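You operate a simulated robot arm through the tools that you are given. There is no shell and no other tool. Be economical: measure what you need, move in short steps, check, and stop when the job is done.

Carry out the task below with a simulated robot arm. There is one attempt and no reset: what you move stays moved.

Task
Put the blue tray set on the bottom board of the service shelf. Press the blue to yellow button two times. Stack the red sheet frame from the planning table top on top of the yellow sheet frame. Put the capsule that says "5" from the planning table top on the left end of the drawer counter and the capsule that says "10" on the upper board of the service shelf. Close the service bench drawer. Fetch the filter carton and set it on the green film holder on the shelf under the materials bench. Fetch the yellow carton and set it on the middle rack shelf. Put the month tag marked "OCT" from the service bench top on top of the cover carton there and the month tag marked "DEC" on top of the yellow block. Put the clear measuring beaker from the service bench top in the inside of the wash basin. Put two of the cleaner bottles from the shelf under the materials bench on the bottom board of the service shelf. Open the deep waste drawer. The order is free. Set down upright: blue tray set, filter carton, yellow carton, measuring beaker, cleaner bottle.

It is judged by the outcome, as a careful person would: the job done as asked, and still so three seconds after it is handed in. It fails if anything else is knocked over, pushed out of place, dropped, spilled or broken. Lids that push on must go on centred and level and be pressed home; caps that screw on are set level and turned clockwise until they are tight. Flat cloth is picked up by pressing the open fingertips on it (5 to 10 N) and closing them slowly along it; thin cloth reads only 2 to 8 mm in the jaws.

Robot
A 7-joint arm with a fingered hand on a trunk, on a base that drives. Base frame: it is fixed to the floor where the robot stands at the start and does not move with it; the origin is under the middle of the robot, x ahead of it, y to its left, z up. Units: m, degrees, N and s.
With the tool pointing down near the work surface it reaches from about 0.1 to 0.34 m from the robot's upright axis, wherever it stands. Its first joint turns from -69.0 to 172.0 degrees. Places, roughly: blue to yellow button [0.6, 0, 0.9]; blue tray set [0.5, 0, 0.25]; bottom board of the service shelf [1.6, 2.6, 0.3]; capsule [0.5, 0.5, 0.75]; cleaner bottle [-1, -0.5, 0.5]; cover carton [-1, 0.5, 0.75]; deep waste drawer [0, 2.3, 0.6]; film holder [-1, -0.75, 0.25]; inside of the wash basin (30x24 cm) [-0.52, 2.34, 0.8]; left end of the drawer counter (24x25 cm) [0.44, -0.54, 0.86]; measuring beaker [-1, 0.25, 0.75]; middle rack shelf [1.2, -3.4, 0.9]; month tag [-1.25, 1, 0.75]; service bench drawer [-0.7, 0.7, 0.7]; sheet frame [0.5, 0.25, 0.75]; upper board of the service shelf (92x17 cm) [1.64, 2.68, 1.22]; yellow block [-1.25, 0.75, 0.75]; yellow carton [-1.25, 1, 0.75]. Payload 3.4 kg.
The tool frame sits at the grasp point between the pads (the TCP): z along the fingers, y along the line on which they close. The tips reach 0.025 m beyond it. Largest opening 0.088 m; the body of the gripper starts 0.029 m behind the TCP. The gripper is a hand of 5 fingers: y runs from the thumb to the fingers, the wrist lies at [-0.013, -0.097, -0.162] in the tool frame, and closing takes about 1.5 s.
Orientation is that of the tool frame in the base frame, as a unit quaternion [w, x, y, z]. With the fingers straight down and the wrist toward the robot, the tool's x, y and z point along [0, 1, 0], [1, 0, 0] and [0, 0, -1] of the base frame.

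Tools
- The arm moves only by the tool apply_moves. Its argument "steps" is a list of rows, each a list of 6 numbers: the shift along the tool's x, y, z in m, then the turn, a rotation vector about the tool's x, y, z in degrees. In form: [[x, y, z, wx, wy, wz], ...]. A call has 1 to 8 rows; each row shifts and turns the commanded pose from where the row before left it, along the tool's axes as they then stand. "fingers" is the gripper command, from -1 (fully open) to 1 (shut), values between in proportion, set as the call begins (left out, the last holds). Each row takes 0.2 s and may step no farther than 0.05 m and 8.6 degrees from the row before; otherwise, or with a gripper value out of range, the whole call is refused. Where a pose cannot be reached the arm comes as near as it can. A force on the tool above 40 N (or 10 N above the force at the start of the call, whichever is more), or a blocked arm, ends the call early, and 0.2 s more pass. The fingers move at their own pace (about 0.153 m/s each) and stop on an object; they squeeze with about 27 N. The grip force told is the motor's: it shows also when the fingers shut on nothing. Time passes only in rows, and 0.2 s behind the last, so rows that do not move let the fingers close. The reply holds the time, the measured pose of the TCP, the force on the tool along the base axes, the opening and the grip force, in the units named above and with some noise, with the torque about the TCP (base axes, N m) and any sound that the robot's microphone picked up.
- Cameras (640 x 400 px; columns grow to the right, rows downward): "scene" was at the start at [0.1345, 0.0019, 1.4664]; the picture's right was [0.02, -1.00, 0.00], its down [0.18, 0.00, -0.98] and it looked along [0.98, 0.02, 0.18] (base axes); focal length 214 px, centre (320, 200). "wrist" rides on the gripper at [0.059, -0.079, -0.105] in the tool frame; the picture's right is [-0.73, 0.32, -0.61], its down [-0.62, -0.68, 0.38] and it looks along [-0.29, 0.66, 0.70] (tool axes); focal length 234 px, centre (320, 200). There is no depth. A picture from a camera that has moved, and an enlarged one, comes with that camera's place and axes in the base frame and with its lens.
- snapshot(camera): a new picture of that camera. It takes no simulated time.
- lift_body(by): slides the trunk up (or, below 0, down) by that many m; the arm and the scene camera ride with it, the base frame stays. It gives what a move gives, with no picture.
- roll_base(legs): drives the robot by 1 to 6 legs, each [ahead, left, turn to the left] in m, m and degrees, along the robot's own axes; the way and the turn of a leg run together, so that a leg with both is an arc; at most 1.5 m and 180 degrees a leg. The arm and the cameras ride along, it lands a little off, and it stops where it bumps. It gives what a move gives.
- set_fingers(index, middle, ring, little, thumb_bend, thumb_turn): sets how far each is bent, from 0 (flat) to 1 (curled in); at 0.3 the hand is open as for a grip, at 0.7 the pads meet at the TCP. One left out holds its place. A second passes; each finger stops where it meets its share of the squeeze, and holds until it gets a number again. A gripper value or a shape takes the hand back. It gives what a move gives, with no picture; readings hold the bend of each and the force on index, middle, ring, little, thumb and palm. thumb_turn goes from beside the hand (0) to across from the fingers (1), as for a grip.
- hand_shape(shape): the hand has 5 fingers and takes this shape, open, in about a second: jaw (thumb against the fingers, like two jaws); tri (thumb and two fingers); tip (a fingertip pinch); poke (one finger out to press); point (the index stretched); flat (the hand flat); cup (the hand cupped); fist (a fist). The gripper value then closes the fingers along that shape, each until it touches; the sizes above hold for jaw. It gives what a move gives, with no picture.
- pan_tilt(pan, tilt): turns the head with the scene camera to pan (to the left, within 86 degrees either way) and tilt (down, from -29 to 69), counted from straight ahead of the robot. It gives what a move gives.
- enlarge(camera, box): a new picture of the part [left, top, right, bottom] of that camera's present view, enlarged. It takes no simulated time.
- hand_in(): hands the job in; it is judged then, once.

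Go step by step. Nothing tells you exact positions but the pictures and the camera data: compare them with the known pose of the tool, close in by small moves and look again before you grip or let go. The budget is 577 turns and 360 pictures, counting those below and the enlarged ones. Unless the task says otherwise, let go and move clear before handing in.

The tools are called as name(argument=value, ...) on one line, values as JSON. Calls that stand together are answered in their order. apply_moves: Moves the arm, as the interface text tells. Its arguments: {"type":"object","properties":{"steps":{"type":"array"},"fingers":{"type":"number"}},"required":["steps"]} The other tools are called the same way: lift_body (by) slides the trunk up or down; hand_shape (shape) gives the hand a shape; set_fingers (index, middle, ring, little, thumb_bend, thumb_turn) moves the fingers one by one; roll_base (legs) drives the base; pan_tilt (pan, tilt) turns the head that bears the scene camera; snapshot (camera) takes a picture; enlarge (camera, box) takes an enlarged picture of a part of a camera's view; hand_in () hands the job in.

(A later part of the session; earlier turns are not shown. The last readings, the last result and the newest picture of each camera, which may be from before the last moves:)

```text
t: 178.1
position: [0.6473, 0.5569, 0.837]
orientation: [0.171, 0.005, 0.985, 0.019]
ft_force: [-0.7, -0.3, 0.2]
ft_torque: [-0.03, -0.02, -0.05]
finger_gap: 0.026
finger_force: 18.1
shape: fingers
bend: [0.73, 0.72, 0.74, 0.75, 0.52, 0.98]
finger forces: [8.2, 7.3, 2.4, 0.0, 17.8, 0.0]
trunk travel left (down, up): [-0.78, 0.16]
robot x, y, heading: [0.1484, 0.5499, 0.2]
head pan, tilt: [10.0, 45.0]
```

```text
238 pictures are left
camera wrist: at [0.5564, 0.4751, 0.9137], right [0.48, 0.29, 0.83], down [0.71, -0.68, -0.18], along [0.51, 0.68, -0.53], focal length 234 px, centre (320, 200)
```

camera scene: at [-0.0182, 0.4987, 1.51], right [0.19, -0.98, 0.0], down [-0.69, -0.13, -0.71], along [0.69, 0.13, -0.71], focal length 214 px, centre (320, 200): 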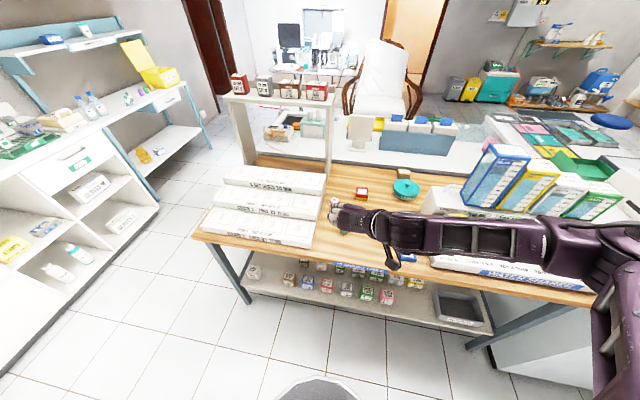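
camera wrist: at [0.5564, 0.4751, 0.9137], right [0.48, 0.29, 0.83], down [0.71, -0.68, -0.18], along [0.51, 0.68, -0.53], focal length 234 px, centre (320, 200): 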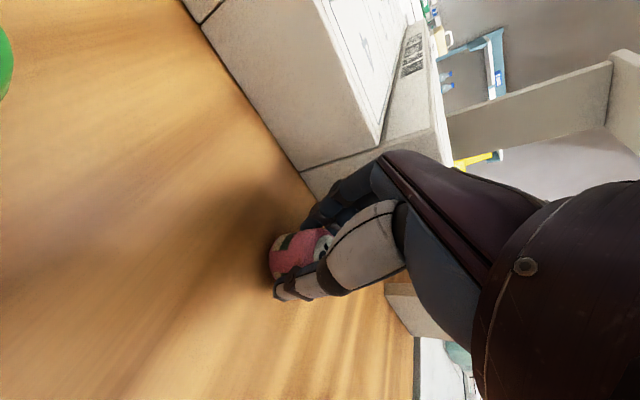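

apply_moves(steps=[[-0.007, 0, -0.02, 0, 0, 0], [-0.013, 0, -0.038, 0, 0, 0], [-0.013, 0, -0.04, 0, 0, 0]])

lift_body(by=0.1)

snapshot(camera="wrist")

```text
t: 178.9
position: [0.6452, 0.5544, 0.9415]
orientation: [0.17, 0.006, 0.985, 0.019]
ft_force: [0.6, -0.2, -1.0]
ft_torque: [-0.01, 0.02, 0.0]
finger_gap: 0.0262
finger_force: 18.3
shape: fingers
bend: [0.73, 0.72, 0.74, 0.75, 0.52, 0.98]
finger forces: [8.3, 7.3, 2.6, 0.0, 17.6, 0.0]
trunk travel left (down, up): [-0.78, 0.16]
robot x, y, heading: [0.1497, 0.5475, 0.3]
head pan, tilt: [10.0, 45.0]
```

```text
t: 180.2
position: [0.6459, 0.5547, 1.0409]
orientation: [0.172, 0.005, 0.985, 0.02]
ft_force: [-0.8, 0.4, -0.9]
ft_torque: [-0.04, -0.01, 0.01]
finger_gap: 0.0261
finger_force: 18.3
shape: fingers
bend: [0.73, 0.72, 0.74, 0.75, 0.52, 0.98]
finger forces: [8.3, 7.4, 2.5, 0.1, 17.6, 0.1]
trunk travel left (down, up): [-0.88, 0.06]
robot x, y, heading: [0.1511, 0.5496, 0.3]
head pan, tilt: [10.0, 45.0]
```

```text
237 pictures are left
camera wrist: at [0.5557, 0.4713, 1.1167], right [0.48, 0.29, 0.83], down [0.71, -0.68, -0.18], along [0.51, 0.68, -0.53], focal length 234 px, centre (320, 200)
```

wrist: 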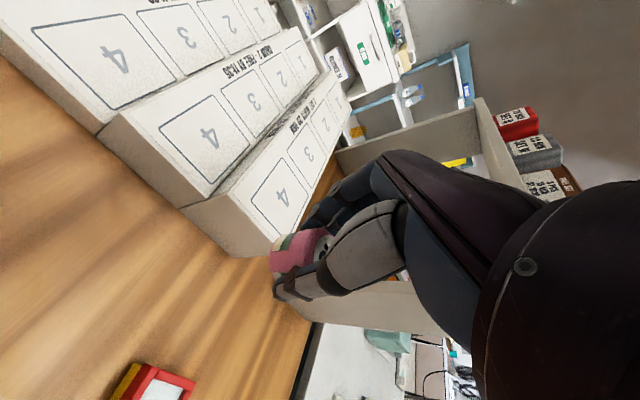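

Held. I drive to the service shelf the way that worked before.

roll_base(legs=[[-0.3, 0, 0], [0, 0.5, 0], [0, 0, 90], [0.4, 0, 0], [0, -1.4, 0]])

pan_tilt(pan=-10, tilt=20)

snapshot(camera="scene")

```text
t: 197.2
position: [1.2206, 1.944, 1.0409]
orientation: [0.106, -0.697, 0.697, 0.136]
ft_force: [-0.3, 0.1, -0.6]
ft_torque: [-0.01, 0.01, -0.01]
finger_gap: 0.0264
finger_force: 17.2
shape: fingers
bend: [0.73, 0.72, 0.74, 0.75, 0.52, 0.98]
finger forces: [8.2, 7.3, 2.4, 0.1, 17.2, 0.0]
trunk travel left (down, up): [-0.88, 0.06]
robot x, y, heading: [1.2303, 1.4443, 91.1]
head pan, tilt: [10.0, 45.0]
```

```text
t: 198.1
position: [1.2206, 1.9444, 1.0424]
orientation: [-0.106, 0.697, -0.696, -0.136]
ft_force: [0.3, 0.1, 0.5]
ft_torque: [0.01, -0.04, 0.01]
finger_gap: 0.0258
finger_force: 17.2
shape: fingers
bend: [0.73, 0.72, 0.74, 0.75, 0.52, 0.98]
finger forces: [8.2, 7.2, 2.5, 0.0, 17.3, 0.1]
trunk travel left (down, up): [-0.88, 0.06]
robot x, y, heading: [1.2329, 1.4481, 90.8]
head pan, tilt: [-10.0, 20.0]
```

```text
236 pictures are left
camera scene: at [1.2455, 1.589, 1.6485], right [0.99, -0.16, 0.0], down [-0.05, -0.34, -0.94], along [0.15, 0.93, -0.34], focal length 214 px, centre (320, 200)
```

scene: 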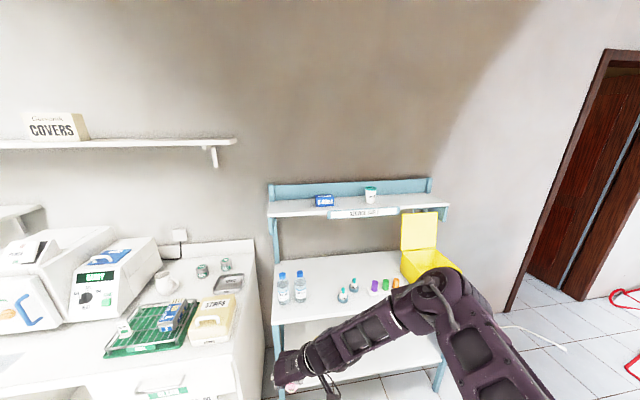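

The upper board is at about z 1.22 with free room on its left, near (1.28, 2.66). I raise the hand and test the reach at that height.

lift_body(by=0.06)

apply_moves(steps=[[-0.016, 0, -0.045, 0, 0, 0], [-0.016, 0, -0.045, 0, 0, 0], [-0.016, 0, -0.045, 0, 0, 0], [-0.016, 0, -0.045, 0, 0, 0], [-0.016, 0, -0.045, 0, 0, 0]])

apply_moves(steps=[[-0.038, 0, 0.013, 0, 0, 0], [-0.038, 0, 0.013, 0, 0, 0], [-0.038, 0, 0.013, 0, 0, 0], [-0.038, 0, 0.013, 0, 0, 0]])

snapshot(camera="scene")

```text
t: 199.1
position: [1.221, 1.9452, 1.1014]
orientation: [-0.107, 0.697, -0.696, -0.135]
ft_force: [0.7, -0.2, -0.3]
ft_torque: [-0.01, 0.01, 0.0]
finger_gap: 0.0261
finger_force: 18.2
shape: fingers
bend: [0.73, 0.72, 0.74, 0.75, 0.52, 0.98]
finger forces: [8.2, 7.2, 2.5, 0.0, 17.3, 0.0]
trunk travel left (down, up): [-0.94, 0.0]
robot x, y, heading: [1.2319, 1.4453, 90.6]
head pan, tilt: [-10.0, 20.0]
```

```text
t: 200.3
position: [1.1964, 1.934, 1.3365]
orientation: [-0.107, 0.697, -0.695, -0.138]
ft_force: [-0.8, -0.4, 0.3]
ft_torque: [0.02, 0.01, 0.02]
finger_gap: 0.0258
finger_force: 17.7
shape: fingers
bend: [0.73, 0.72, 0.74, 0.75, 0.52, 0.98]
finger forces: [8.1, 7.1, 2.5, 0.1, 16.8, 0.0]
out of reach, approached as far as the arm can: row 4, 5
trunk travel left (down, up): [-0.94, 0.0]
robot x, y, heading: [1.2314, 1.4453, 91.2]
head pan, tilt: [-10.0, 20.0]
```

```text
t: 201.3
position: [1.1577, 2.0466, 1.3224]
orientation: [-0.097, 0.696, -0.695, -0.153]
ft_force: [1.1, 0.2, 0.2]
ft_torque: [0.03, -0.01, 0.0]
finger_gap: 0.0258
finger_force: 16.8
shape: fingers
bend: [0.73, 0.72, 0.74, 0.75, 0.52, 0.98]
finger forces: [8.1, 6.9, 2.6, 0.0, 16.7, 0.1]
out of reach, approached as far as the arm can: row 1, 2, 3, 4
trunk travel left (down, up): [-0.94, 0.0]
robot x, y, heading: [1.2321, 1.4437, 91.0]
head pan, tilt: [-10.0, 20.0]
```

```text
235 pictures are left
camera scene: at [1.245, 1.5906, 1.7085], right [0.99, -0.16, 0.0], down [-0.05, -0.34, -0.94], along [0.15, 0.93, -0.34], focal length 214 px, centre (320, 200)
```

scene: 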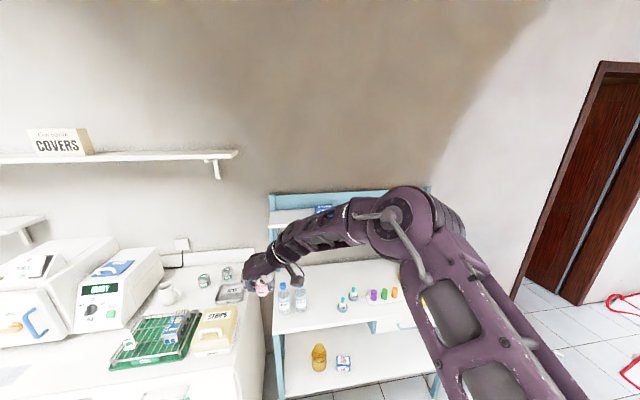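

Reach is about 0.60 m at that height. I shift right and closer, aiming for the gap between the blue box and the cup.

roll_base(legs=[[0, -0.42, -1], [0.42, 0, 0]])

pan_tilt(pan=10, tilt=25)

snapshot(camera="scene")

snapshot(camera="wrist")

```text
t: 206.1
position: [1.5984, 2.4685, 1.3237]
orientation: [0.1, -0.685, 0.705, 0.151]
ft_force: [0.7, -0.7, 0.9]
ft_torque: [0.05, 0.0, 0.05]
finger_gap: 0.0259
finger_force: 17.5
shape: fingers
bend: [0.73, 0.72, 0.74, 0.75, 0.52, 0.98]
finger forces: [8.1, 7.1, 2.7, 0.0, 16.8, 0.1]
trunk travel left (down, up): [-0.94, 0.0]
robot x, y, heading: [1.6547, 1.8724, 89.3]
head pan, tilt: [-10.0, 20.0]
```

```text
t: 206.9
position: [1.598, 2.471, 1.3229]
orientation: [0.099, -0.686, 0.705, 0.152]
ft_force: [0.0, 0.1, -0.1]
ft_torque: [-0.01, -0.01, 0.0]
finger_gap: 0.026
finger_force: 17.1
shape: fingers
bend: [0.73, 0.72, 0.74, 0.75, 0.52, 0.98]
finger forces: [8.1, 7.0, 2.6, 0.0, 16.8, 0.0]
trunk travel left (down, up): [-0.94, 0.0]
robot x, y, heading: [1.6541, 1.8725, 89.2]
head pan, tilt: [10.0, 25.0]
```

```text
234 pictures are left
camera scene: at [1.6402, 2.0132, 1.7005], right [0.99, 0.16, 0.0], down [0.07, -0.42, -0.91], along [-0.15, 0.89, -0.42], focal length 214 px, centre (320, 200)
```

scene: 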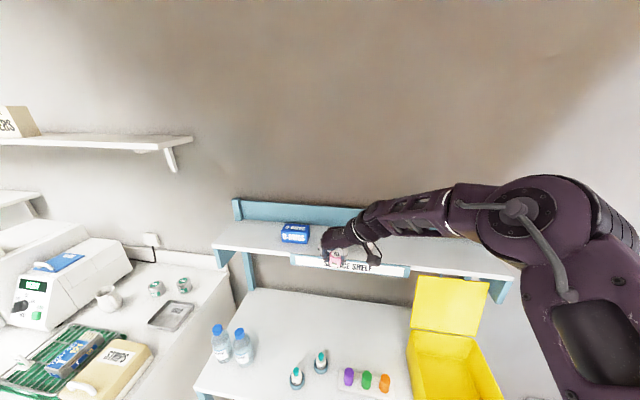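

```text
233 pictures are left
camera wrist: at [1.6815, 2.3773, 1.3942], right [-0.25, 0.47, 0.84], down [0.68, 0.71, -0.19], along [-0.69, 0.52, -0.5], focal length 234 px, centre (320, 200)
```

wrist: 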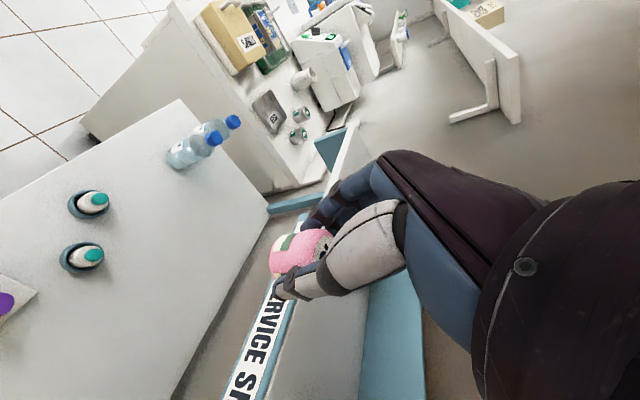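

roll_base(legs=[[0.18, 0.01, 0]])

snapshot(camera="scene")

snapshot(camera="wrist")

```text
t: 208.4
position: [1.5927, 2.651, 1.3238]
orientation: [0.1, -0.685, 0.705, 0.153]
ft_force: [1.0, -1.1, 0.3]
ft_torque: [0.0, 0.02, -0.01]
finger_gap: 0.0261
finger_force: 17.1
shape: fingers
bend: [0.73, 0.72, 0.74, 0.75, 0.52, 0.98]
finger forces: [8.1, 7.0, 2.6, 0.0, 16.8, 0.0]
trunk travel left (down, up): [-0.94, 0.0]
robot x, y, heading: [1.6483, 2.0559, 89.5]
head pan, tilt: [10.0, 25.0]
```

```text
232 pictures are left
camera scene: at [1.6328, 2.1921, 1.7009], right [0.99, 0.16, 0.0], down [0.07, -0.41, -0.91], along [-0.14, 0.9, -0.42], focal length 214 px, centre (320, 200)
```

scene: 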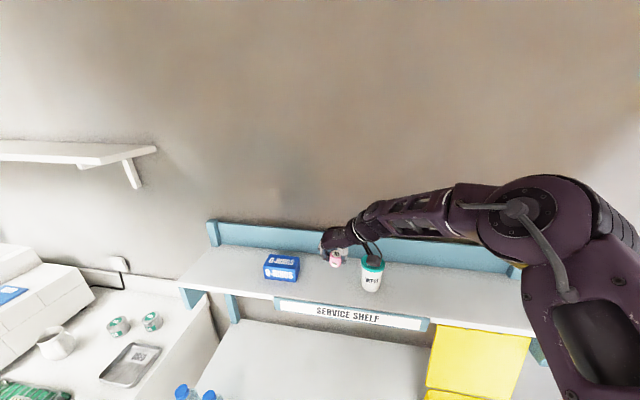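

```text
231 pictures are left
camera wrist: at [1.6749, 2.557, 1.3958], right [-0.25, 0.47, 0.85], down [0.68, 0.71, -0.19], along [-0.69, 0.53, -0.5], focal length 234 px, centre (320, 200)
```

wrist: 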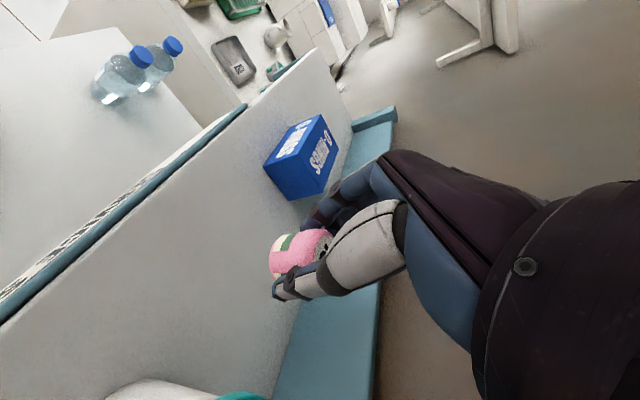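

apply_moves(steps=[[0.0066, 0.0032, 0.0174, 0, 0, 0], [0.0066, 0.0032, 0.0174, 0, 0, 0], [0.0066, 0.0032, 0.0174, 0, 0, 0]])

snapshot(camera="wrist")

enlarge(camera="scene", box=[240, 200, 440, 340])

```text
t: 209.2
position: [1.5782, 2.6544, 1.2685]
orientation: [0.1, -0.685, 0.706, 0.151]
ft_force: [0.1, -0.4, -0.7]
ft_torque: [-0.01, -0.04, -0.01]
finger_gap: 0.0259
finger_force: 17.4
shape: fingers
bend: [0.73, 0.73, 0.74, 0.75, 0.52, 0.98]
finger forces: [8.1, 6.8, 2.5, 0.1, 16.5, 0.0]
trunk travel left (down, up): [-0.94, 0.0]
robot x, y, heading: [1.6481, 2.0556, 89.1]
head pan, tilt: [10.0, 25.0]
```

```text
230 pictures are left
camera wrist: at [1.661, 2.5614, 1.3391], right [-0.25, 0.47, 0.84], down [0.68, 0.71, -0.19], along [-0.69, 0.53, -0.5], focal length 234 px, centre (320, 200)
```

wrist: 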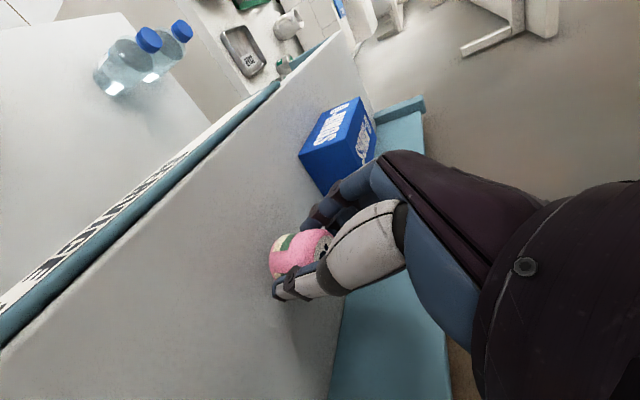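

```text
2.86 times, centred on (340, 270) of scene
camera zoom: at [1.6324, 2.1979, 1.7004], right [0.99, 0.16, 0.0], down [0.07, -0.42, -0.91], along [-0.14, 0.89, -0.42], focal length 613 px, centre (263, 0)
```

zoom: 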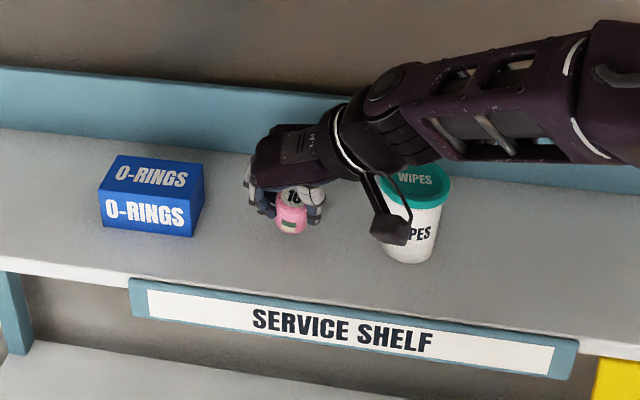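

apply_moves(steps=[[0.0011, -0.0002, 0.0028, 0, 0, 0], [0.0011, -0.0002, 0.0028, 0, 0, 0]])

apply_moves(steps=[[0.0007, -0.0002, 0.0019, 0, 0, 0], [0.0007, -0.0002, 0.0019, 0, 0, 0]])

enlarge(camera="wrist", box=[220, 180, 380, 320])

```text
t: 209.8
position: [1.5776, 2.6538, 1.262]
orientation: [0.1, -0.685, 0.706, 0.151]
ft_force: [-0.3, -0.6, -0.7]
ft_torque: [-0.06, -0.02, 0.02]
finger_gap: 0.0258
finger_force: 17.2
shape: fingers
bend: [0.73, 0.73, 0.74, 0.75, 0.52, 0.98]
finger forces: [8.0, 6.7, 2.6, 0.0, 16.2, 0.0]
trunk travel left (down, up): [-0.94, 0.0]
robot x, y, heading: [1.6471, 2.0554, 89.4]
head pan, tilt: [10.0, 25.0]
```

```text
t: 210.4
position: [1.5785, 2.6564, 1.2579]
orientation: [0.099, -0.685, 0.706, 0.151]
ft_force: [0.3, 0.3, -0.2]
ft_torque: [-0.03, 0.0, 0.05]
finger_gap: 0.026
finger_force: 16.0
shape: fingers
bend: [0.73, 0.73, 0.74, 0.75, 0.52, 0.98]
finger forces: [8.1, 6.8, 2.4, 0.0, 16.3, 0.0]
trunk travel left (down, up): [-0.94, 0.0]
robot x, y, heading: [1.6456, 2.0549, 88.9]
head pan, tilt: [10.0, 25.0]
```

```text
2.86 times, centred on (300, 250) of wrist
camera zoom: at [1.6612, 2.561, 1.3293], right [-0.25, 0.47, 0.84], down [0.68, 0.71, -0.19], along [-0.69, 0.53, -0.5], focal length 669 px, centre (377, 57)
```

zoom: 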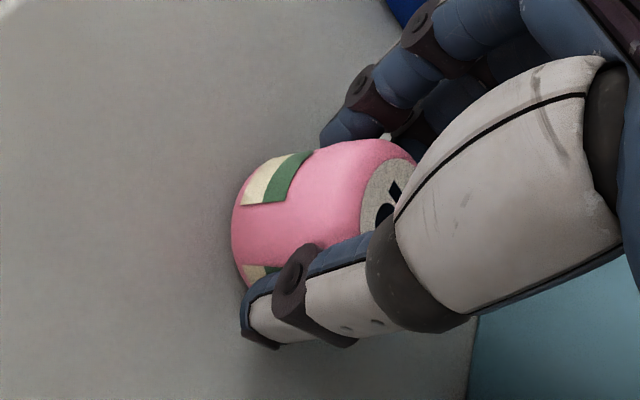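

apply_moves(steps=[[0.0007, -0.0002, 0.0019, 0, 0, 0]])

apply_moves(steps=[[0.0007, -0.0002, 0.0019, 0, 0, 0]])

```text
t: 210.8
position: [1.5779, 2.6537, 1.2575]
orientation: [0.101, -0.684, 0.706, 0.153]
ft_force: [0.0, 1.2, 5.0]
ft_torque: [0.03, -0.11, 0.02]
finger_gap: 0.0258
finger_force: 17.1
shape: fingers
bend: [0.73, 0.73, 0.74, 0.75, 0.52, 0.98]
finger forces: [7.9, 7.2, 3.2, 0.0, 16.6, 0.1]
trunk travel left (down, up): [-0.94, 0.0]
robot x, y, heading: [1.6445, 2.053, 89.3]
head pan, tilt: [10.0, 25.0]
```

```text
t: 211.2
position: [1.5767, 2.6533, 1.2554]
orientation: [0.101, -0.684, 0.706, 0.153]
ft_force: [-0.1, 2.0, 11.2]
ft_torque: [0.04, -0.19, 0.04]
finger_gap: 0.0258
finger_force: 18.3
shape: fingers
bend: [0.73, 0.73, 0.74, 0.75, 0.52, 0.99]
finger forces: [7.7, 7.9, 4.8, 0.1, 16.3, 0.0]
trunk travel left (down, up): [-0.94, 0.0]
robot x, y, heading: [1.6501, 2.0571, 89.1]
head pan, tilt: [10.0, 25.0]
```

Contact made. I release gently and lift away.

set_fingers(index=0.5, middle=0.5, ring=0.5, little=0.5, thumb_bend=0.35)

apply_moves(steps=[[-0.007, 0.002, -0.0185, 0, 0, 0], [-0.014, 0.003, -0.037, 0, 0, 0], [-0.014, 0.003, -0.037, 0, 0, 0]])

snapshot(camera="wrist")

enlarge(camera="scene", box=[240, 200, 440, 340])

```text
t: 212.2
position: [1.5773, 2.6541, 1.2538]
orientation: [0.099, -0.685, 0.706, 0.151]
ft_force: [-0.3, 0.6, -0.3]
ft_torque: [-0.02, -0.04, -0.01]
finger_gap: 0.0574
finger_force: 0.0
shape: fingers
bend: [0.5, 0.5, 0.5, 0.5, 0.35, 1.0]
finger forces: [0.1, 0.1, 0.0, 0.0, 0.1, 0.0]
trunk travel left (down, up): [-0.94, 0.0]
robot x, y, heading: [1.6429, 2.0581, 89.2]
head pan, tilt: [10.0, 25.0]
```

```text
t: 213.0
position: [1.5773, 2.6507, 1.3539]
orientation: [0.099, -0.685, 0.706, 0.153]
ft_force: [-0.2, -0.2, 0.1]
ft_torque: [0.02, -0.02, 0.01]
finger_gap: 0.0573
finger_force: 0.1
shape: fingers
bend: [0.5, 0.5, 0.5, 0.5, 0.35, 1.0]
finger forces: [0.0, 0.0, 0.0, 0.0, 0.0, 0.1]
trunk travel left (down, up): [-0.94, 0.0]
robot x, y, heading: [1.6442, 2.0544, 89.5]
head pan, tilt: [10.0, 25.0]
```

```text
227 pictures are left
camera wrist: at [1.6611, 2.5568, 1.4249], right [-0.25, 0.47, 0.85], down [0.68, 0.71, -0.19], along [-0.69, 0.53, -0.5], focal length 234 px, centre (320, 200)
```

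wrist: 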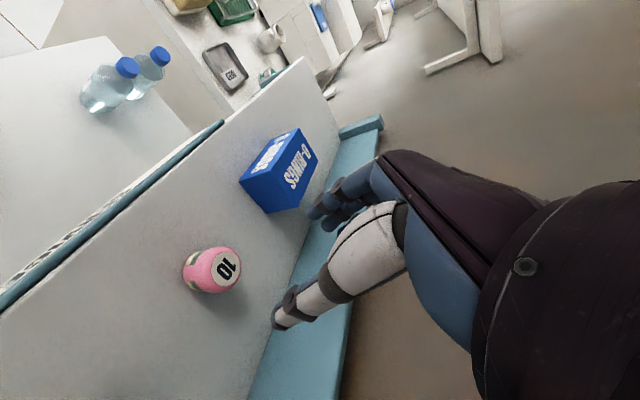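

```text
2.86 times, centred on (340, 270) of scene
camera zoom: at [1.6326, 2.1945, 1.7006], right [0.99, 0.16, 0.0], down [0.07, -0.42, -0.91], along [-0.14, 0.9, -0.42], focal length 613 px, centre (263, 0)
```

zoom: 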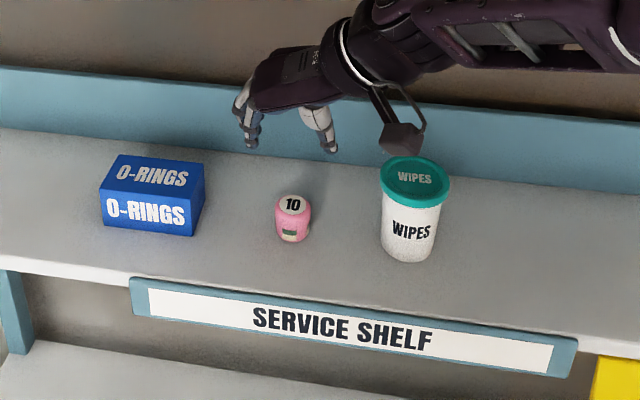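

Capsule 10 stands on the upper board. Next the deep waste drawer: I back out and go look at it.

roll_base(legs=[[-0.55, 0, 1], [0, 1.5, 0]])

lift_body(by=-0.4)

pan_tilt(pan=0, tilt=25)

snapshot(camera="scene")

snapshot(camera="wrist")

```text
t: 223.3
position: [0.0787, 2.1136, 1.3521]
orientation: [0.1, -0.681, 0.71, 0.152]
ft_force: [-0.9, 0.6, 0.7]
ft_torque: [0.01, 0.0, -0.04]
finger_gap: 0.0573
finger_force: 0.0
shape: fingers
bend: [0.5, 0.5, 0.5, 0.5, 0.35, 1.0]
finger forces: [0.0, 0.0, 0.0, 0.0, 0.0, 0.0]
trunk travel left (down, up): [-0.94, 0.0]
robot x, y, heading: [0.1401, 1.5173, 89.0]
head pan, tilt: [10.0, 25.0]
```

```text
t: 227.1
position: [0.0784, 2.1131, 0.953]
orientation: [0.101, -0.681, 0.709, 0.152]
ft_force: [-0.1, 0.1, -0.3]
ft_torque: [0.02, 0.04, 0.01]
finger_gap: 0.0571
finger_force: 0.1
shape: fingers
bend: [0.5, 0.5, 0.5, 0.5, 0.35, 1.0]
finger forces: [0.0, 0.1, 0.0, 0.1, 0.1, 0.0]
trunk travel left (down, up): [-0.54, 0.4]
robot x, y, heading: [0.1399, 1.5157, 88.6]
head pan, tilt: [10.0, 25.0]
```

```text
t: 227.8
position: [0.078, 2.1144, 0.9523]
orientation: [0.099, -0.68, 0.71, 0.152]
ft_force: [0.3, 0.7, 0.5]
ft_torque: [-0.02, 0.02, 0.02]
finger_gap: 0.0572
finger_force: 0.1
shape: fingers
bend: [0.5, 0.5, 0.5, 0.5, 0.35, 1.0]
finger forces: [0.1, 0.0, 0.0, 0.0, 0.0, 0.0]
trunk travel left (down, up): [-0.54, 0.4]
robot x, y, heading: [0.1401, 1.5198, 88.4]
head pan, tilt: [0.0, 25.0]
```

```text
225 pictures are left
camera scene: at [0.1439, 1.6573, 1.3005], right [1.0, -0.02, 0.0], down [-0.01, -0.42, -0.91], along [0.02, 0.91, -0.42], focal length 214 px, centre (320, 200)
```

scene: 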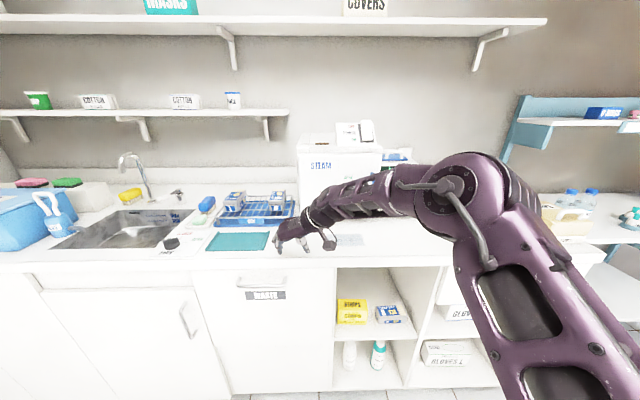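

```text
224 pictures are left
camera wrist: at [0.1605, 2.0182, 1.0241], right [-0.24, 0.47, 0.85], down [0.69, 0.7, -0.2], along [-0.69, 0.53, -0.5], focal length 234 px, centre (320, 200)
```

wrist: 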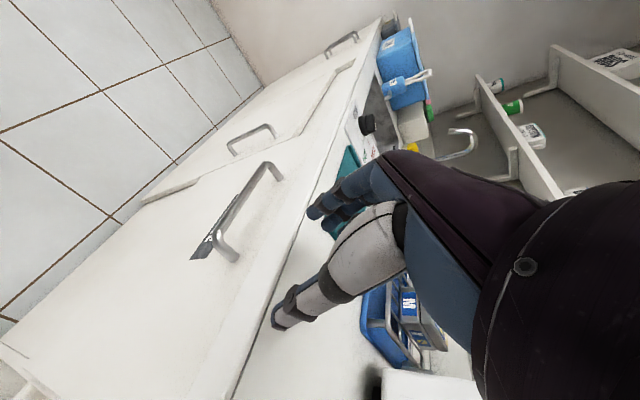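

The handle bar is at about (-0.02, 2.15, 0.797). I back away and turn the hand so it points forward with fingers above and thumb below.

roll_base(legs=[[-0.32, 0, 0]])

apply_moves(steps=[[0.01, 0, 0, -3.31, -3.71, 6.58], [0.01, 0, 0, -3.31, -3.71, 6.58], [0, 0, 0, -3.31, -3.71, 6.58], [0, 0, 0, -3.31, -3.71, 6.58], [0, 0, 0, -3.31, -3.71, 6.58], [0, 0, 0, -3.31, -3.71, 6.58]])

apply_moves(steps=[[0, 0, 0, -3.31, -3.71, 6.58], [0, 0, 0, -3.31, -3.71, 6.58], [0, 0, 0, -3.31, -3.71, 6.58], [0, 0, 0, -3.31, -3.71, 6.58], [0, 0, 0, -3.31, -3.71, 6.58], [0, 0, 0, -3.31, -3.71, 6.58]])

snapshot(camera="wrist")

snapshot(camera="scene")

```text
t: 229.9
position: [0.0715, 1.7962, 0.954]
orientation: [0.1, -0.679, 0.711, 0.153]
ft_force: [0.3, 0.8, -0.4]
ft_torque: [0.0, -0.01, 0.0]
finger_gap: 0.0572
finger_force: 0.0
shape: fingers
bend: [0.5, 0.5, 0.5, 0.5, 0.35, 1.0]
finger forces: [0.0, 0.0, 0.0, 0.0, 0.1, 0.0]
trunk travel left (down, up): [-0.54, 0.4]
robot x, y, heading: [0.1294, 1.1991, 88.1]
head pan, tilt: [0.0, 25.0]
```

```text
t: 231.3
position: [0.0751, 1.7808, 0.9451]
orientation: [0.06, -0.369, 0.828, 0.417]
ft_force: [-0.2, 0.4, 0.8]
ft_torque: [-0.02, 0.0, 0.0]
finger_gap: 0.0574
finger_force: 0.1
shape: fingers
bend: [0.5, 0.5, 0.5, 0.5, 0.35, 1.0]
finger forces: [0.0, 0.0, 0.1, 0.0, 0.1, 0.1]
out of reach, approached as far as the arm can: row 6
trunk travel left (down, up): [-0.54, 0.4]
robot x, y, heading: [0.1307, 1.2005, 88.3]
head pan, tilt: [0.0, 25.0]
```

```text
t: 232.8
position: [0.0747, 1.7808, 0.9456]
orientation: [0.058, -0.37, 0.828, 0.417]
ft_force: [0.8, -0.9, 0.5]
ft_torque: [0.0, -0.01, -0.02]
finger_gap: 0.0575
finger_force: 0.1
shape: fingers
bend: [0.5, 0.5, 0.5, 0.5, 0.35, 1.0]
finger forces: [0.1, 0.1, 0.1, 0.1, 0.0, 0.0]
out of reach, approached as far as the arm can: row 1, 2, 3, 4, 5, 6
trunk travel left (down, up): [-0.54, 0.4]
robot x, y, heading: [0.1276, 1.1946, 88.4]
head pan, tilt: [0.0, 25.0]
```

```text
223 pictures are left
camera wrist: at [0.1076, 1.6404, 0.9377], right [0.44, 0.08, 0.89], down [0.82, 0.37, -0.44], along [-0.37, 0.92, 0.09], focal length 234 px, centre (320, 200)
```

wrist: 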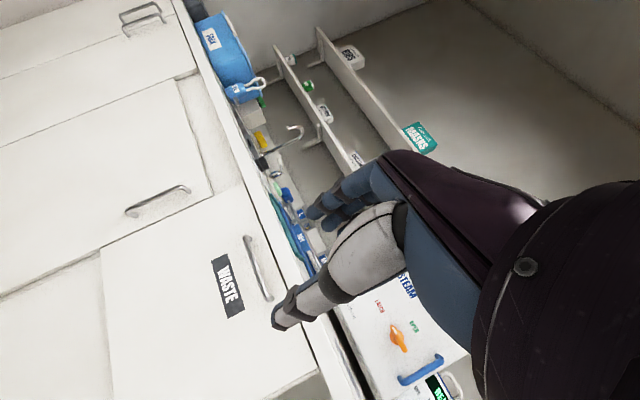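

```text
222 pictures are left
camera scene: at [0.136, 1.3408, 1.3005], right [1.0, -0.03, 0.0], down [-0.01, -0.42, -0.91], along [0.03, 0.91, -0.42], focal length 214 px, centre (320, 200)
```

scene: 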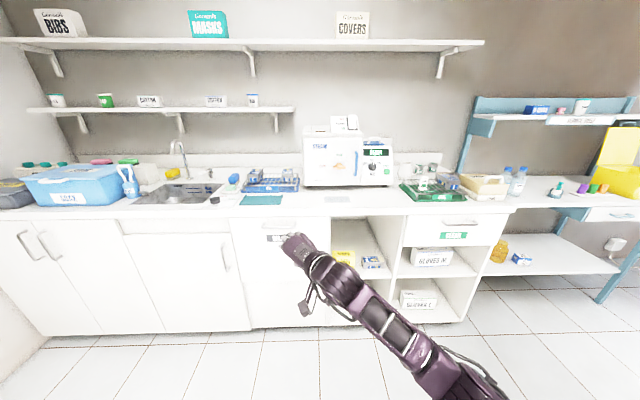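

apply_moves(steps=[[0.022, -0.0256, -0.0242, 0, 0, 0], [0.022, -0.0256, -0.0242, 0, 0, 0], [0.022, -0.0256, -0.0242, 0, 0, 0], [0.022, -0.0256, -0.0242, 0, 0, 0]])

apply_moves(steps=[[0, 0, 0, -3.31, -3.71, 6.58], [0, 0, 0, -3.31, -3.71, 6.58], [0, 0, 0, -3.31, -3.71, 6.58], [0, 0, 0, -3.31, -3.71, 6.58]])

```text
t: 233.8
position: [0.1638, 1.6559, 0.9177]
orientation: [0.056, -0.371, 0.828, 0.417]
ft_force: [-0.7, -0.1, -0.4]
ft_torque: [0.01, 0.0, -0.01]
finger_gap: 0.0577
finger_force: 0.1
shape: fingers
bend: [0.5, 0.5, 0.5, 0.5, 0.35, 1.0]
finger forces: [0.0, 0.1, 0.1, 0.0, 0.1, 0.1]
out of reach, approached as far as the arm can: row 1, 2, 3, 4
trunk travel left (down, up): [-0.54, 0.4]
robot x, y, heading: [0.1298, 1.2002, 88.5]
head pan, tilt: [0.0, 25.0]
```

```text
t: 234.8
position: [0.3065, 1.6763, 0.9966]
orientation: [0.02, -0.123, 0.823, 0.555]
ft_force: [0.2, 0.1, 0.1]
ft_torque: [0.0, 0.01, 0.0]
finger_gap: 0.0575
finger_force: 0.1
shape: fingers
bend: [0.5, 0.5, 0.5, 0.5, 0.35, 1.0]
finger forces: [0.1, 0.0, 0.0, 0.0, 0.0, 0.0]
out of reach, approached as far as the arm can: row 1, 2, 3, 4
trunk travel left (down, up): [-0.54, 0.4]
robot x, y, heading: [0.1302, 1.1994, 88.3]
head pan, tilt: [0.0, 25.0]
```

apply_moves(steps=[[0, 0, 0, -3.4, -4.1, 6.5], [0, 0, 0, -3.4, -4.1, 6.5], [0, 0, 0, 0, 0, 0]])

snapshot(camera="scene")

snapshot(camera="wrist")

```text
t: 235.6
position: [0.3828, 1.659, 1.018]
orientation: [0.009, 0.009, 0.793, 0.608]
ft_force: [0.3, -0.1, 0.2]
ft_torque: [0.05, 0.01, 0.02]
finger_gap: 0.0574
finger_force: 0.1
shape: fingers
bend: [0.5, 0.5, 0.5, 0.5, 0.35, 1.0]
finger forces: [0.1, 0.0, 0.0, 0.1, 0.0, 0.0]
out of reach, approached as far as the arm can: row 1, 2
trunk travel left (down, up): [-0.54, 0.4]
robot x, y, heading: [0.1301, 1.1976, 88.5]
head pan, tilt: [0.0, 25.0]
```

```text
221 pictures are left
camera scene: at [0.1361, 1.3408, 1.3005], right [1.0, -0.03, 0.0], down [-0.01, -0.42, -0.91], along [0.03, 0.91, -0.42], focal length 214 px, centre (320, 200)
```

scene: 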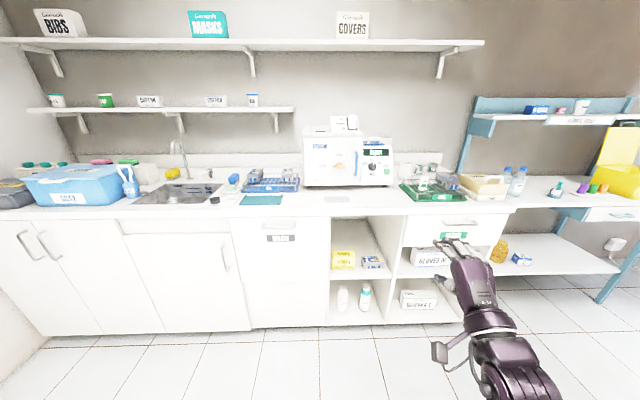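

```text
220 pictures are left
camera wrist: at [0.3219, 1.5389, 0.9688], right [0.71, -0.52, 0.47], down [0.63, 0.18, -0.76], along [0.31, 0.83, 0.45], focal length 234 px, centre (320, 200)
```

wrist: 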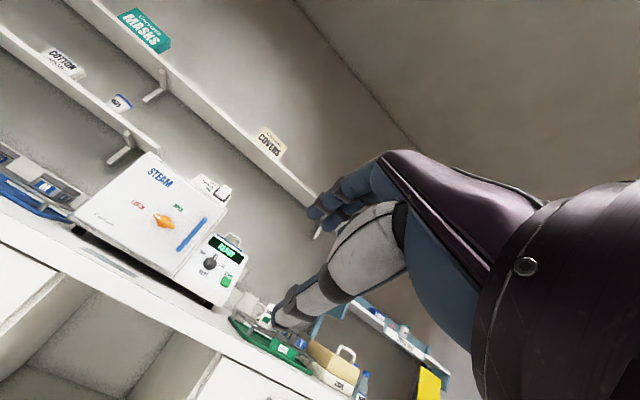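

This pose is natural: hand pointing ahead, fingers above and thumb below. I line it up with the handle and lower the trunk.

roll_base(legs=[[0, 0.4, 1.5]])

lift_body(by=-0.215)

set_fingers(index=0.42, middle=0.42, ring=0.42, little=0.42, thumb_bend=0.38)

roll_base(legs=[[0.33, 0, 0]])

snapshot(camera="wrist")

snapshot(camera="scene")

```text
t: 238.1
position: [-0.0383, 1.6724, 1.0183]
orientation: [-0.001, -0.005, 0.794, 0.608]
ft_force: [-0.2, 0.4, 0.5]
ft_torque: [0.0, 0.01, 0.01]
finger_gap: 0.0576
finger_force: 0.1
shape: fingers
bend: [0.5, 0.5, 0.5, 0.5, 0.35, 1.0]
finger forces: [0.0, 0.0, 0.1, 0.1, 0.0, 0.0]
trunk travel left (down, up): [-0.54, 0.4]
robot x, y, heading: [-0.2775, 1.2028, 90.5]
head pan, tilt: [0.0, 25.0]
```

```text
t: 240.4
position: [-0.0391, 1.6729, 0.8031]
orientation: [0.0, -0.004, 0.794, 0.608]
ft_force: [-0.7, -0.2, -0.2]
ft_torque: [0.02, 0.0, 0.02]
finger_gap: 0.0579
finger_force: 0.0
shape: fingers
bend: [0.5, 0.5, 0.5, 0.5, 0.35, 1.0]
finger forces: [0.0, 0.0, 0.0, 0.0, 0.1, 0.1]
trunk travel left (down, up): [-0.325, 0.615]
robot x, y, heading: [-0.2734, 1.2049, 90.4]
head pan, tilt: [0.0, 25.0]
```

```text
t: 241.4
position: [-0.0391, 1.6725, 0.8028]
orientation: [0.0, -0.005, 0.794, 0.608]
ft_force: [0.0, 0.1, 0.6]
ft_torque: [-0.01, 0.0, 0.02]
finger_gap: 0.0635
finger_force: 0.1
shape: fingers
bend: [0.42, 0.42, 0.42, 0.42, 0.38, 1.0]
finger forces: [0.0, 0.0, 0.0, 0.1, 0.0, 0.0]
trunk travel left (down, up): [-0.325, 0.615]
robot x, y, heading: [-0.2737, 1.2016, 90.2]
head pan, tilt: [0.0, 25.0]
```

```text
t: 243.5
position: [-0.0471, 2.0022, 0.8022]
orientation: [-0.003, -0.008, 0.793, 0.609]
ft_force: [0.1, -0.5, -0.2]
ft_torque: [0.03, -0.02, 0.01]
finger_gap: 0.0635
finger_force: 0.1
shape: fingers
bend: [0.42, 0.42, 0.42, 0.42, 0.38, 1.0]
finger forces: [0.1, 0.0, 0.1, 0.0, 0.1, 0.0]
trunk travel left (down, up): [-0.325, 0.615]
robot x, y, heading: [-0.2769, 1.531, 90.9]
head pan, tilt: [0.0, 25.0]
```

```text
219 pictures are left
camera wrist: at [-0.1025, 1.8799, 0.7537], right [0.73, -0.49, 0.47], down [0.62, 0.2, -0.75], along [0.27, 0.85, 0.45], focal length 234 px, centre (320, 200)
```

wrist: 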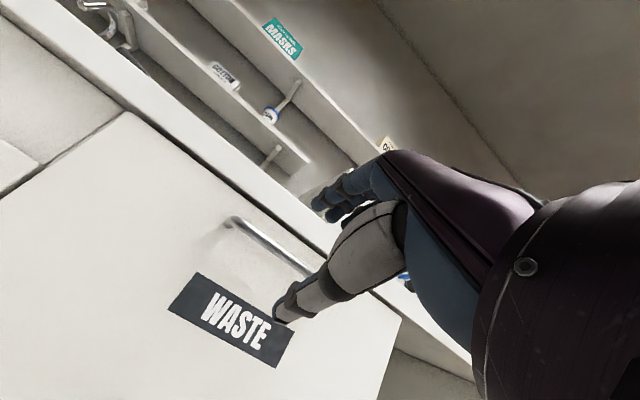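

```text
218 pictures are left
camera scene: at [-0.2793, 1.6739, 1.0855], right [1.0, 0.01, 0.0], down [0.01, -0.42, -0.91], along [-0.01, 0.91, -0.42], focal length 214 px, centre (320, 200)
```

scene: 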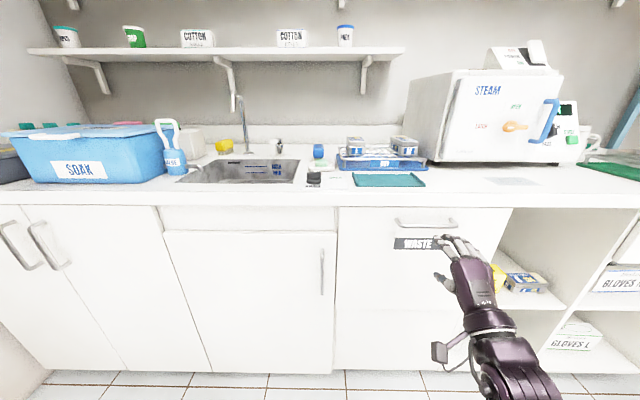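

apply_moves(steps=[[-0.003, 0.0115, 0.0435, 0, 0, 0], [-0.003, 0.0115, 0.0435, 0, 0, 0]])

snapshot(camera="wrist")

enlarge(camera="scene", box=[360, 180, 540, 306])

```text
t: 244.1
position: [-0.0295, 2.0912, 0.8052]
orientation: [-0.005, -0.01, 0.794, 0.608]
ft_force: [0.3, -0.4, 0.1]
ft_torque: [0.01, 0.01, -0.01]
finger_gap: 0.0635
finger_force: 0.1
shape: fingers
bend: [0.42, 0.42, 0.42, 0.42, 0.38, 1.0]
finger forces: [0.1, 0.0, 0.0, 0.1, 0.0, 0.0]
out of reach, approached as far as the arm can: row 1, 2
trunk travel left (down, up): [-0.325, 0.615]
robot x, y, heading: [-0.2744, 1.5306, 91.0]
head pan, tilt: [0.0, 25.0]
```

```text
217 pictures are left
camera wrist: at [-0.085, 1.9674, 0.7561], right [0.74, -0.48, 0.47], down [0.62, 0.21, -0.76], along [0.27, 0.85, 0.45], focal length 234 px, centre (320, 200)
```

wrist: 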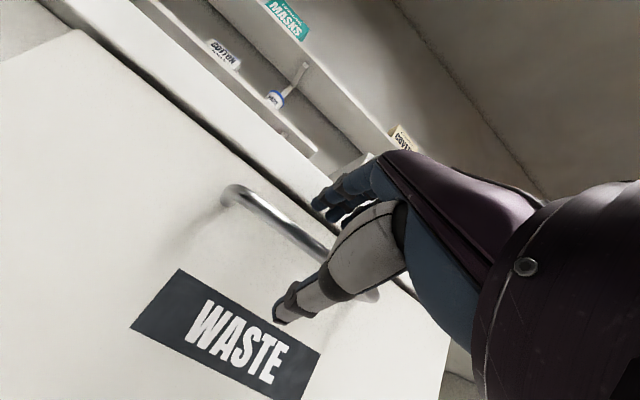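

```text
3.17 times, centred on (450, 243) of scene
camera zoom: at [-0.2792, 1.674, 1.0855], right [1.0, 0.01, 0.0], down [0.01, -0.42, -0.91], along [-0.01, 0.91, -0.42], focal length 681 px, centre (-93, 64)
```

zoom: 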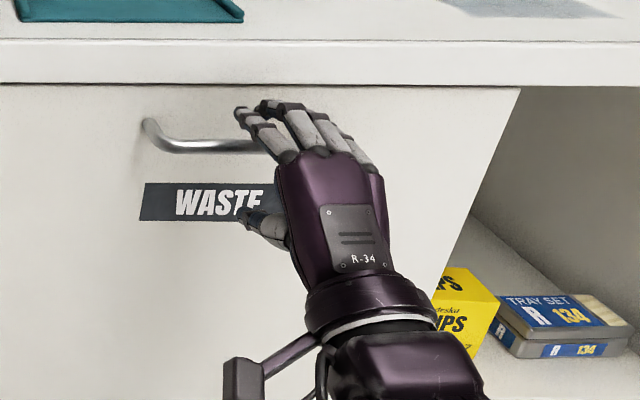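

Fingers are above the bar and the thumb below. I drive 5 cm ahead and close.

roll_base(legs=[[0.045, 0, 0]])

snapshot(camera="wrist")

enlarge(camera="scene", box=[380, 190, 540, 302])

```text
t: 245.1
position: [-0.031, 2.1221, 0.8102]
orientation: [-0.007, -0.012, 0.789, 0.614]
ft_force: [-0.2, -7.9, -4.1]
ft_torque: [0.06, 0.02, -0.03]
finger_gap: 0.0606
finger_force: 5.4
shape: fingers
bend: [0.45, 0.45, 0.45, 0.42, 0.38, 1.0]
finger forces: [3.1, 5.6, 1.6, 0.1, 0.0, 0.0]
trunk travel left (down, up): [-0.325, 0.615]
robot x, y, heading: [-0.2818, 1.5697, 90.7]
head pan, tilt: [0.0, 25.0]
stopped in leg 1: the force on the tool passed its limit at 69 N (the readings are from after the stop); the commanded pose is now the measured one
```

```text
215 pictures are left
camera wrist: at [-0.0857, 1.9993, 0.7588], right [0.74, -0.49, 0.46], down [0.62, 0.22, -0.75], along [0.27, 0.84, 0.47], focal length 234 px, centre (320, 200)
```

wrist: 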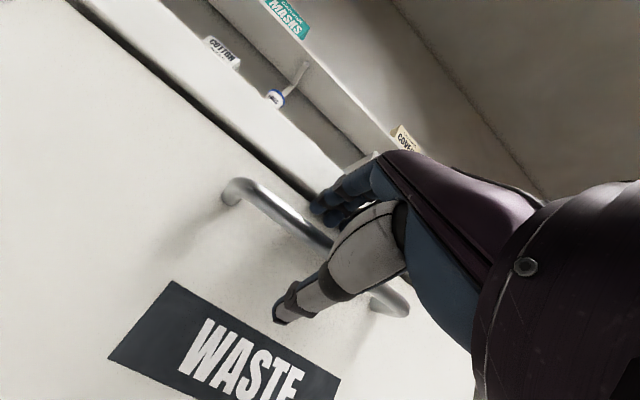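

```text
3.57 times, centred on (460, 246) of scene
camera zoom: at [-0.2796, 1.7079, 1.0856], right [1.0, 0.01, 0.0], down [0.01, -0.42, -0.91], along [-0.01, 0.91, -0.42], focal length 766 px, centre (-180, 36)
```

zoom: 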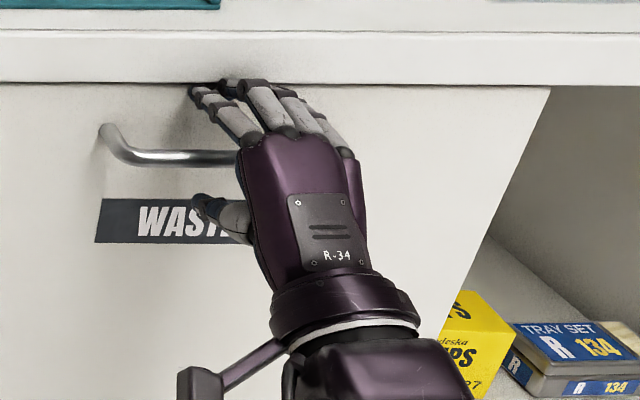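

set_fingers(index=0.8, middle=0.8, ring=0.8, little=0.8, thumb_bend=0.8)

snapshot(camera="wrist")

enlarge(camera="scene", box=[380, 190, 540, 302])

```text
t: 246.1
position: [-0.0303, 2.1244, 0.8092]
orientation: [-0.007, -0.012, 0.789, 0.614]
ft_force: [1.7, 0.0, 2.3]
ft_torque: [-0.05, -0.19, 0.22]
finger_gap: 0.0004
finger_force: 12.9
shape: fingers
bend: [0.79, 0.8, 0.79, 0.78, 0.72, 1.0]
finger forces: [0.0, 0.1, 1.6, 7.4, 16.7, 0.0]
trunk travel left (down, up): [-0.325, 0.615]
robot x, y, heading: [-0.2809, 1.5673, 91.1]
head pan, tilt: [0.0, 25.0]
```

```text
213 pictures are left
camera wrist: at [-0.0857, 2.0, 0.759], right [0.74, -0.49, 0.46], down [0.62, 0.22, -0.75], along [0.27, 0.84, 0.47], focal length 234 px, centre (320, 200)
```

wrist: 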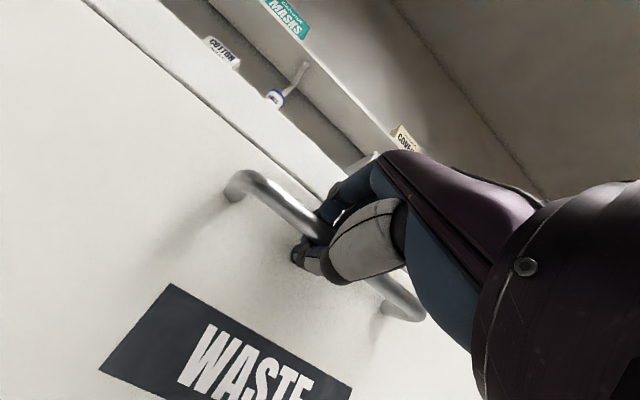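

```text
3.57 times, centred on (460, 246) of scene
camera zoom: at [-0.2796, 1.7087, 1.0856], right [1.0, 0.01, 0.0], down [0.01, -0.42, -0.91], along [-0.01, 0.91, -0.42], focal length 766 px, centre (-180, 36)
```

zoom: 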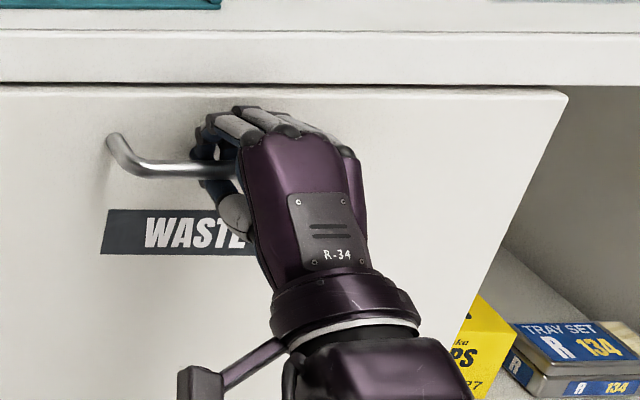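

The hand is hooked round the bar, and the drawer already came out slightly. I pull by driving back.

roll_base(legs=[[-0.15, 0, 0]])

snapshot(camera="scene")

```text
t: 247.4
position: [-0.0282, 1.9746, 0.8101]
orientation: [-0.007, -0.012, 0.789, 0.614]
ft_force: [-6.1, -1.7, -0.5]
ft_torque: [-0.08, -0.06, 0.26]
finger_gap: 0.0
finger_force: 15.7
shape: fingers
bend: [0.79, 0.8, 0.79, 0.78, 0.72, 0.99]
finger forces: [0.1, 0.0, 3.3, 8.3, 19.6, 0.0]
trunk travel left (down, up): [-0.325, 0.615]
robot x, y, heading: [-0.2751, 1.4187, 90.6]
head pan, tilt: [0.0, 25.0]
```

```text
211 pictures are left
camera scene: at [-0.2787, 1.5605, 1.0856], right [1.0, 0.01, 0.0], down [0.01, -0.42, -0.91], along [-0.01, 0.91, -0.42], focal length 214 px, centre (320, 200)
```

scene: 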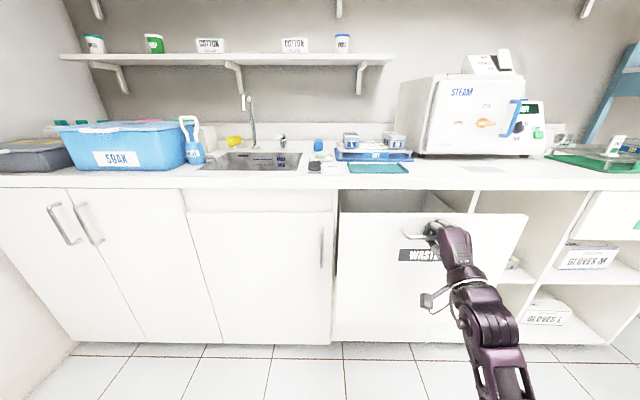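

The drawer is coming out. I keep pulling.

roll_base(legs=[[-0.25, 0, 0]])

snapshot(camera="scene")

```text
t: 248.8
position: [-0.0282, 1.825, 0.8067]
orientation: [-0.008, -0.012, 0.792, 0.61]
ft_force: [-1.5, 15.7, 4.9]
ft_torque: [0.05, -0.23, 0.23]
finger_gap: 0.0
finger_force: 10.6
shape: fingers
bend: [0.78, 0.77, 0.74, 0.72, 0.73, 1.0]
finger forces: [0.0, 8.3, 3.7, 8.2, 1.4, 0.1]
trunk travel left (down, up): [-0.325, 0.615]
robot x, y, heading: [-0.2748, 1.2647, 90.7]
head pan, tilt: [0.0, 25.0]
stopped in leg 1: the force on the tool passed its limit at 68 N (the readings are from after the stop); the commanded pose is now the measured one
```

```text
210 pictures are left
camera scene: at [-0.2766, 1.4094, 1.0853], right [1.0, 0.01, 0.0], down [0.01, -0.42, -0.91], along [-0.01, 0.91, -0.42], focal length 214 px, centre (320, 200)
```

scene: 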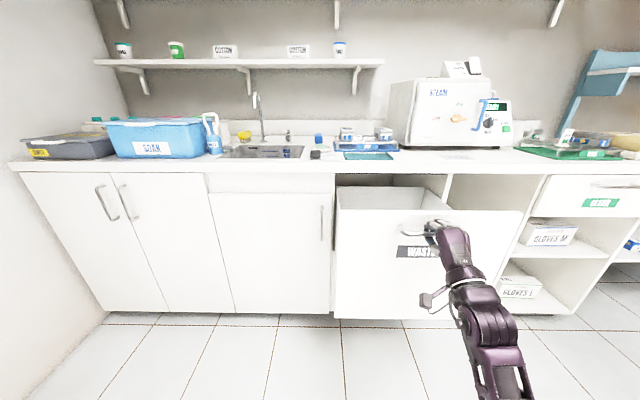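

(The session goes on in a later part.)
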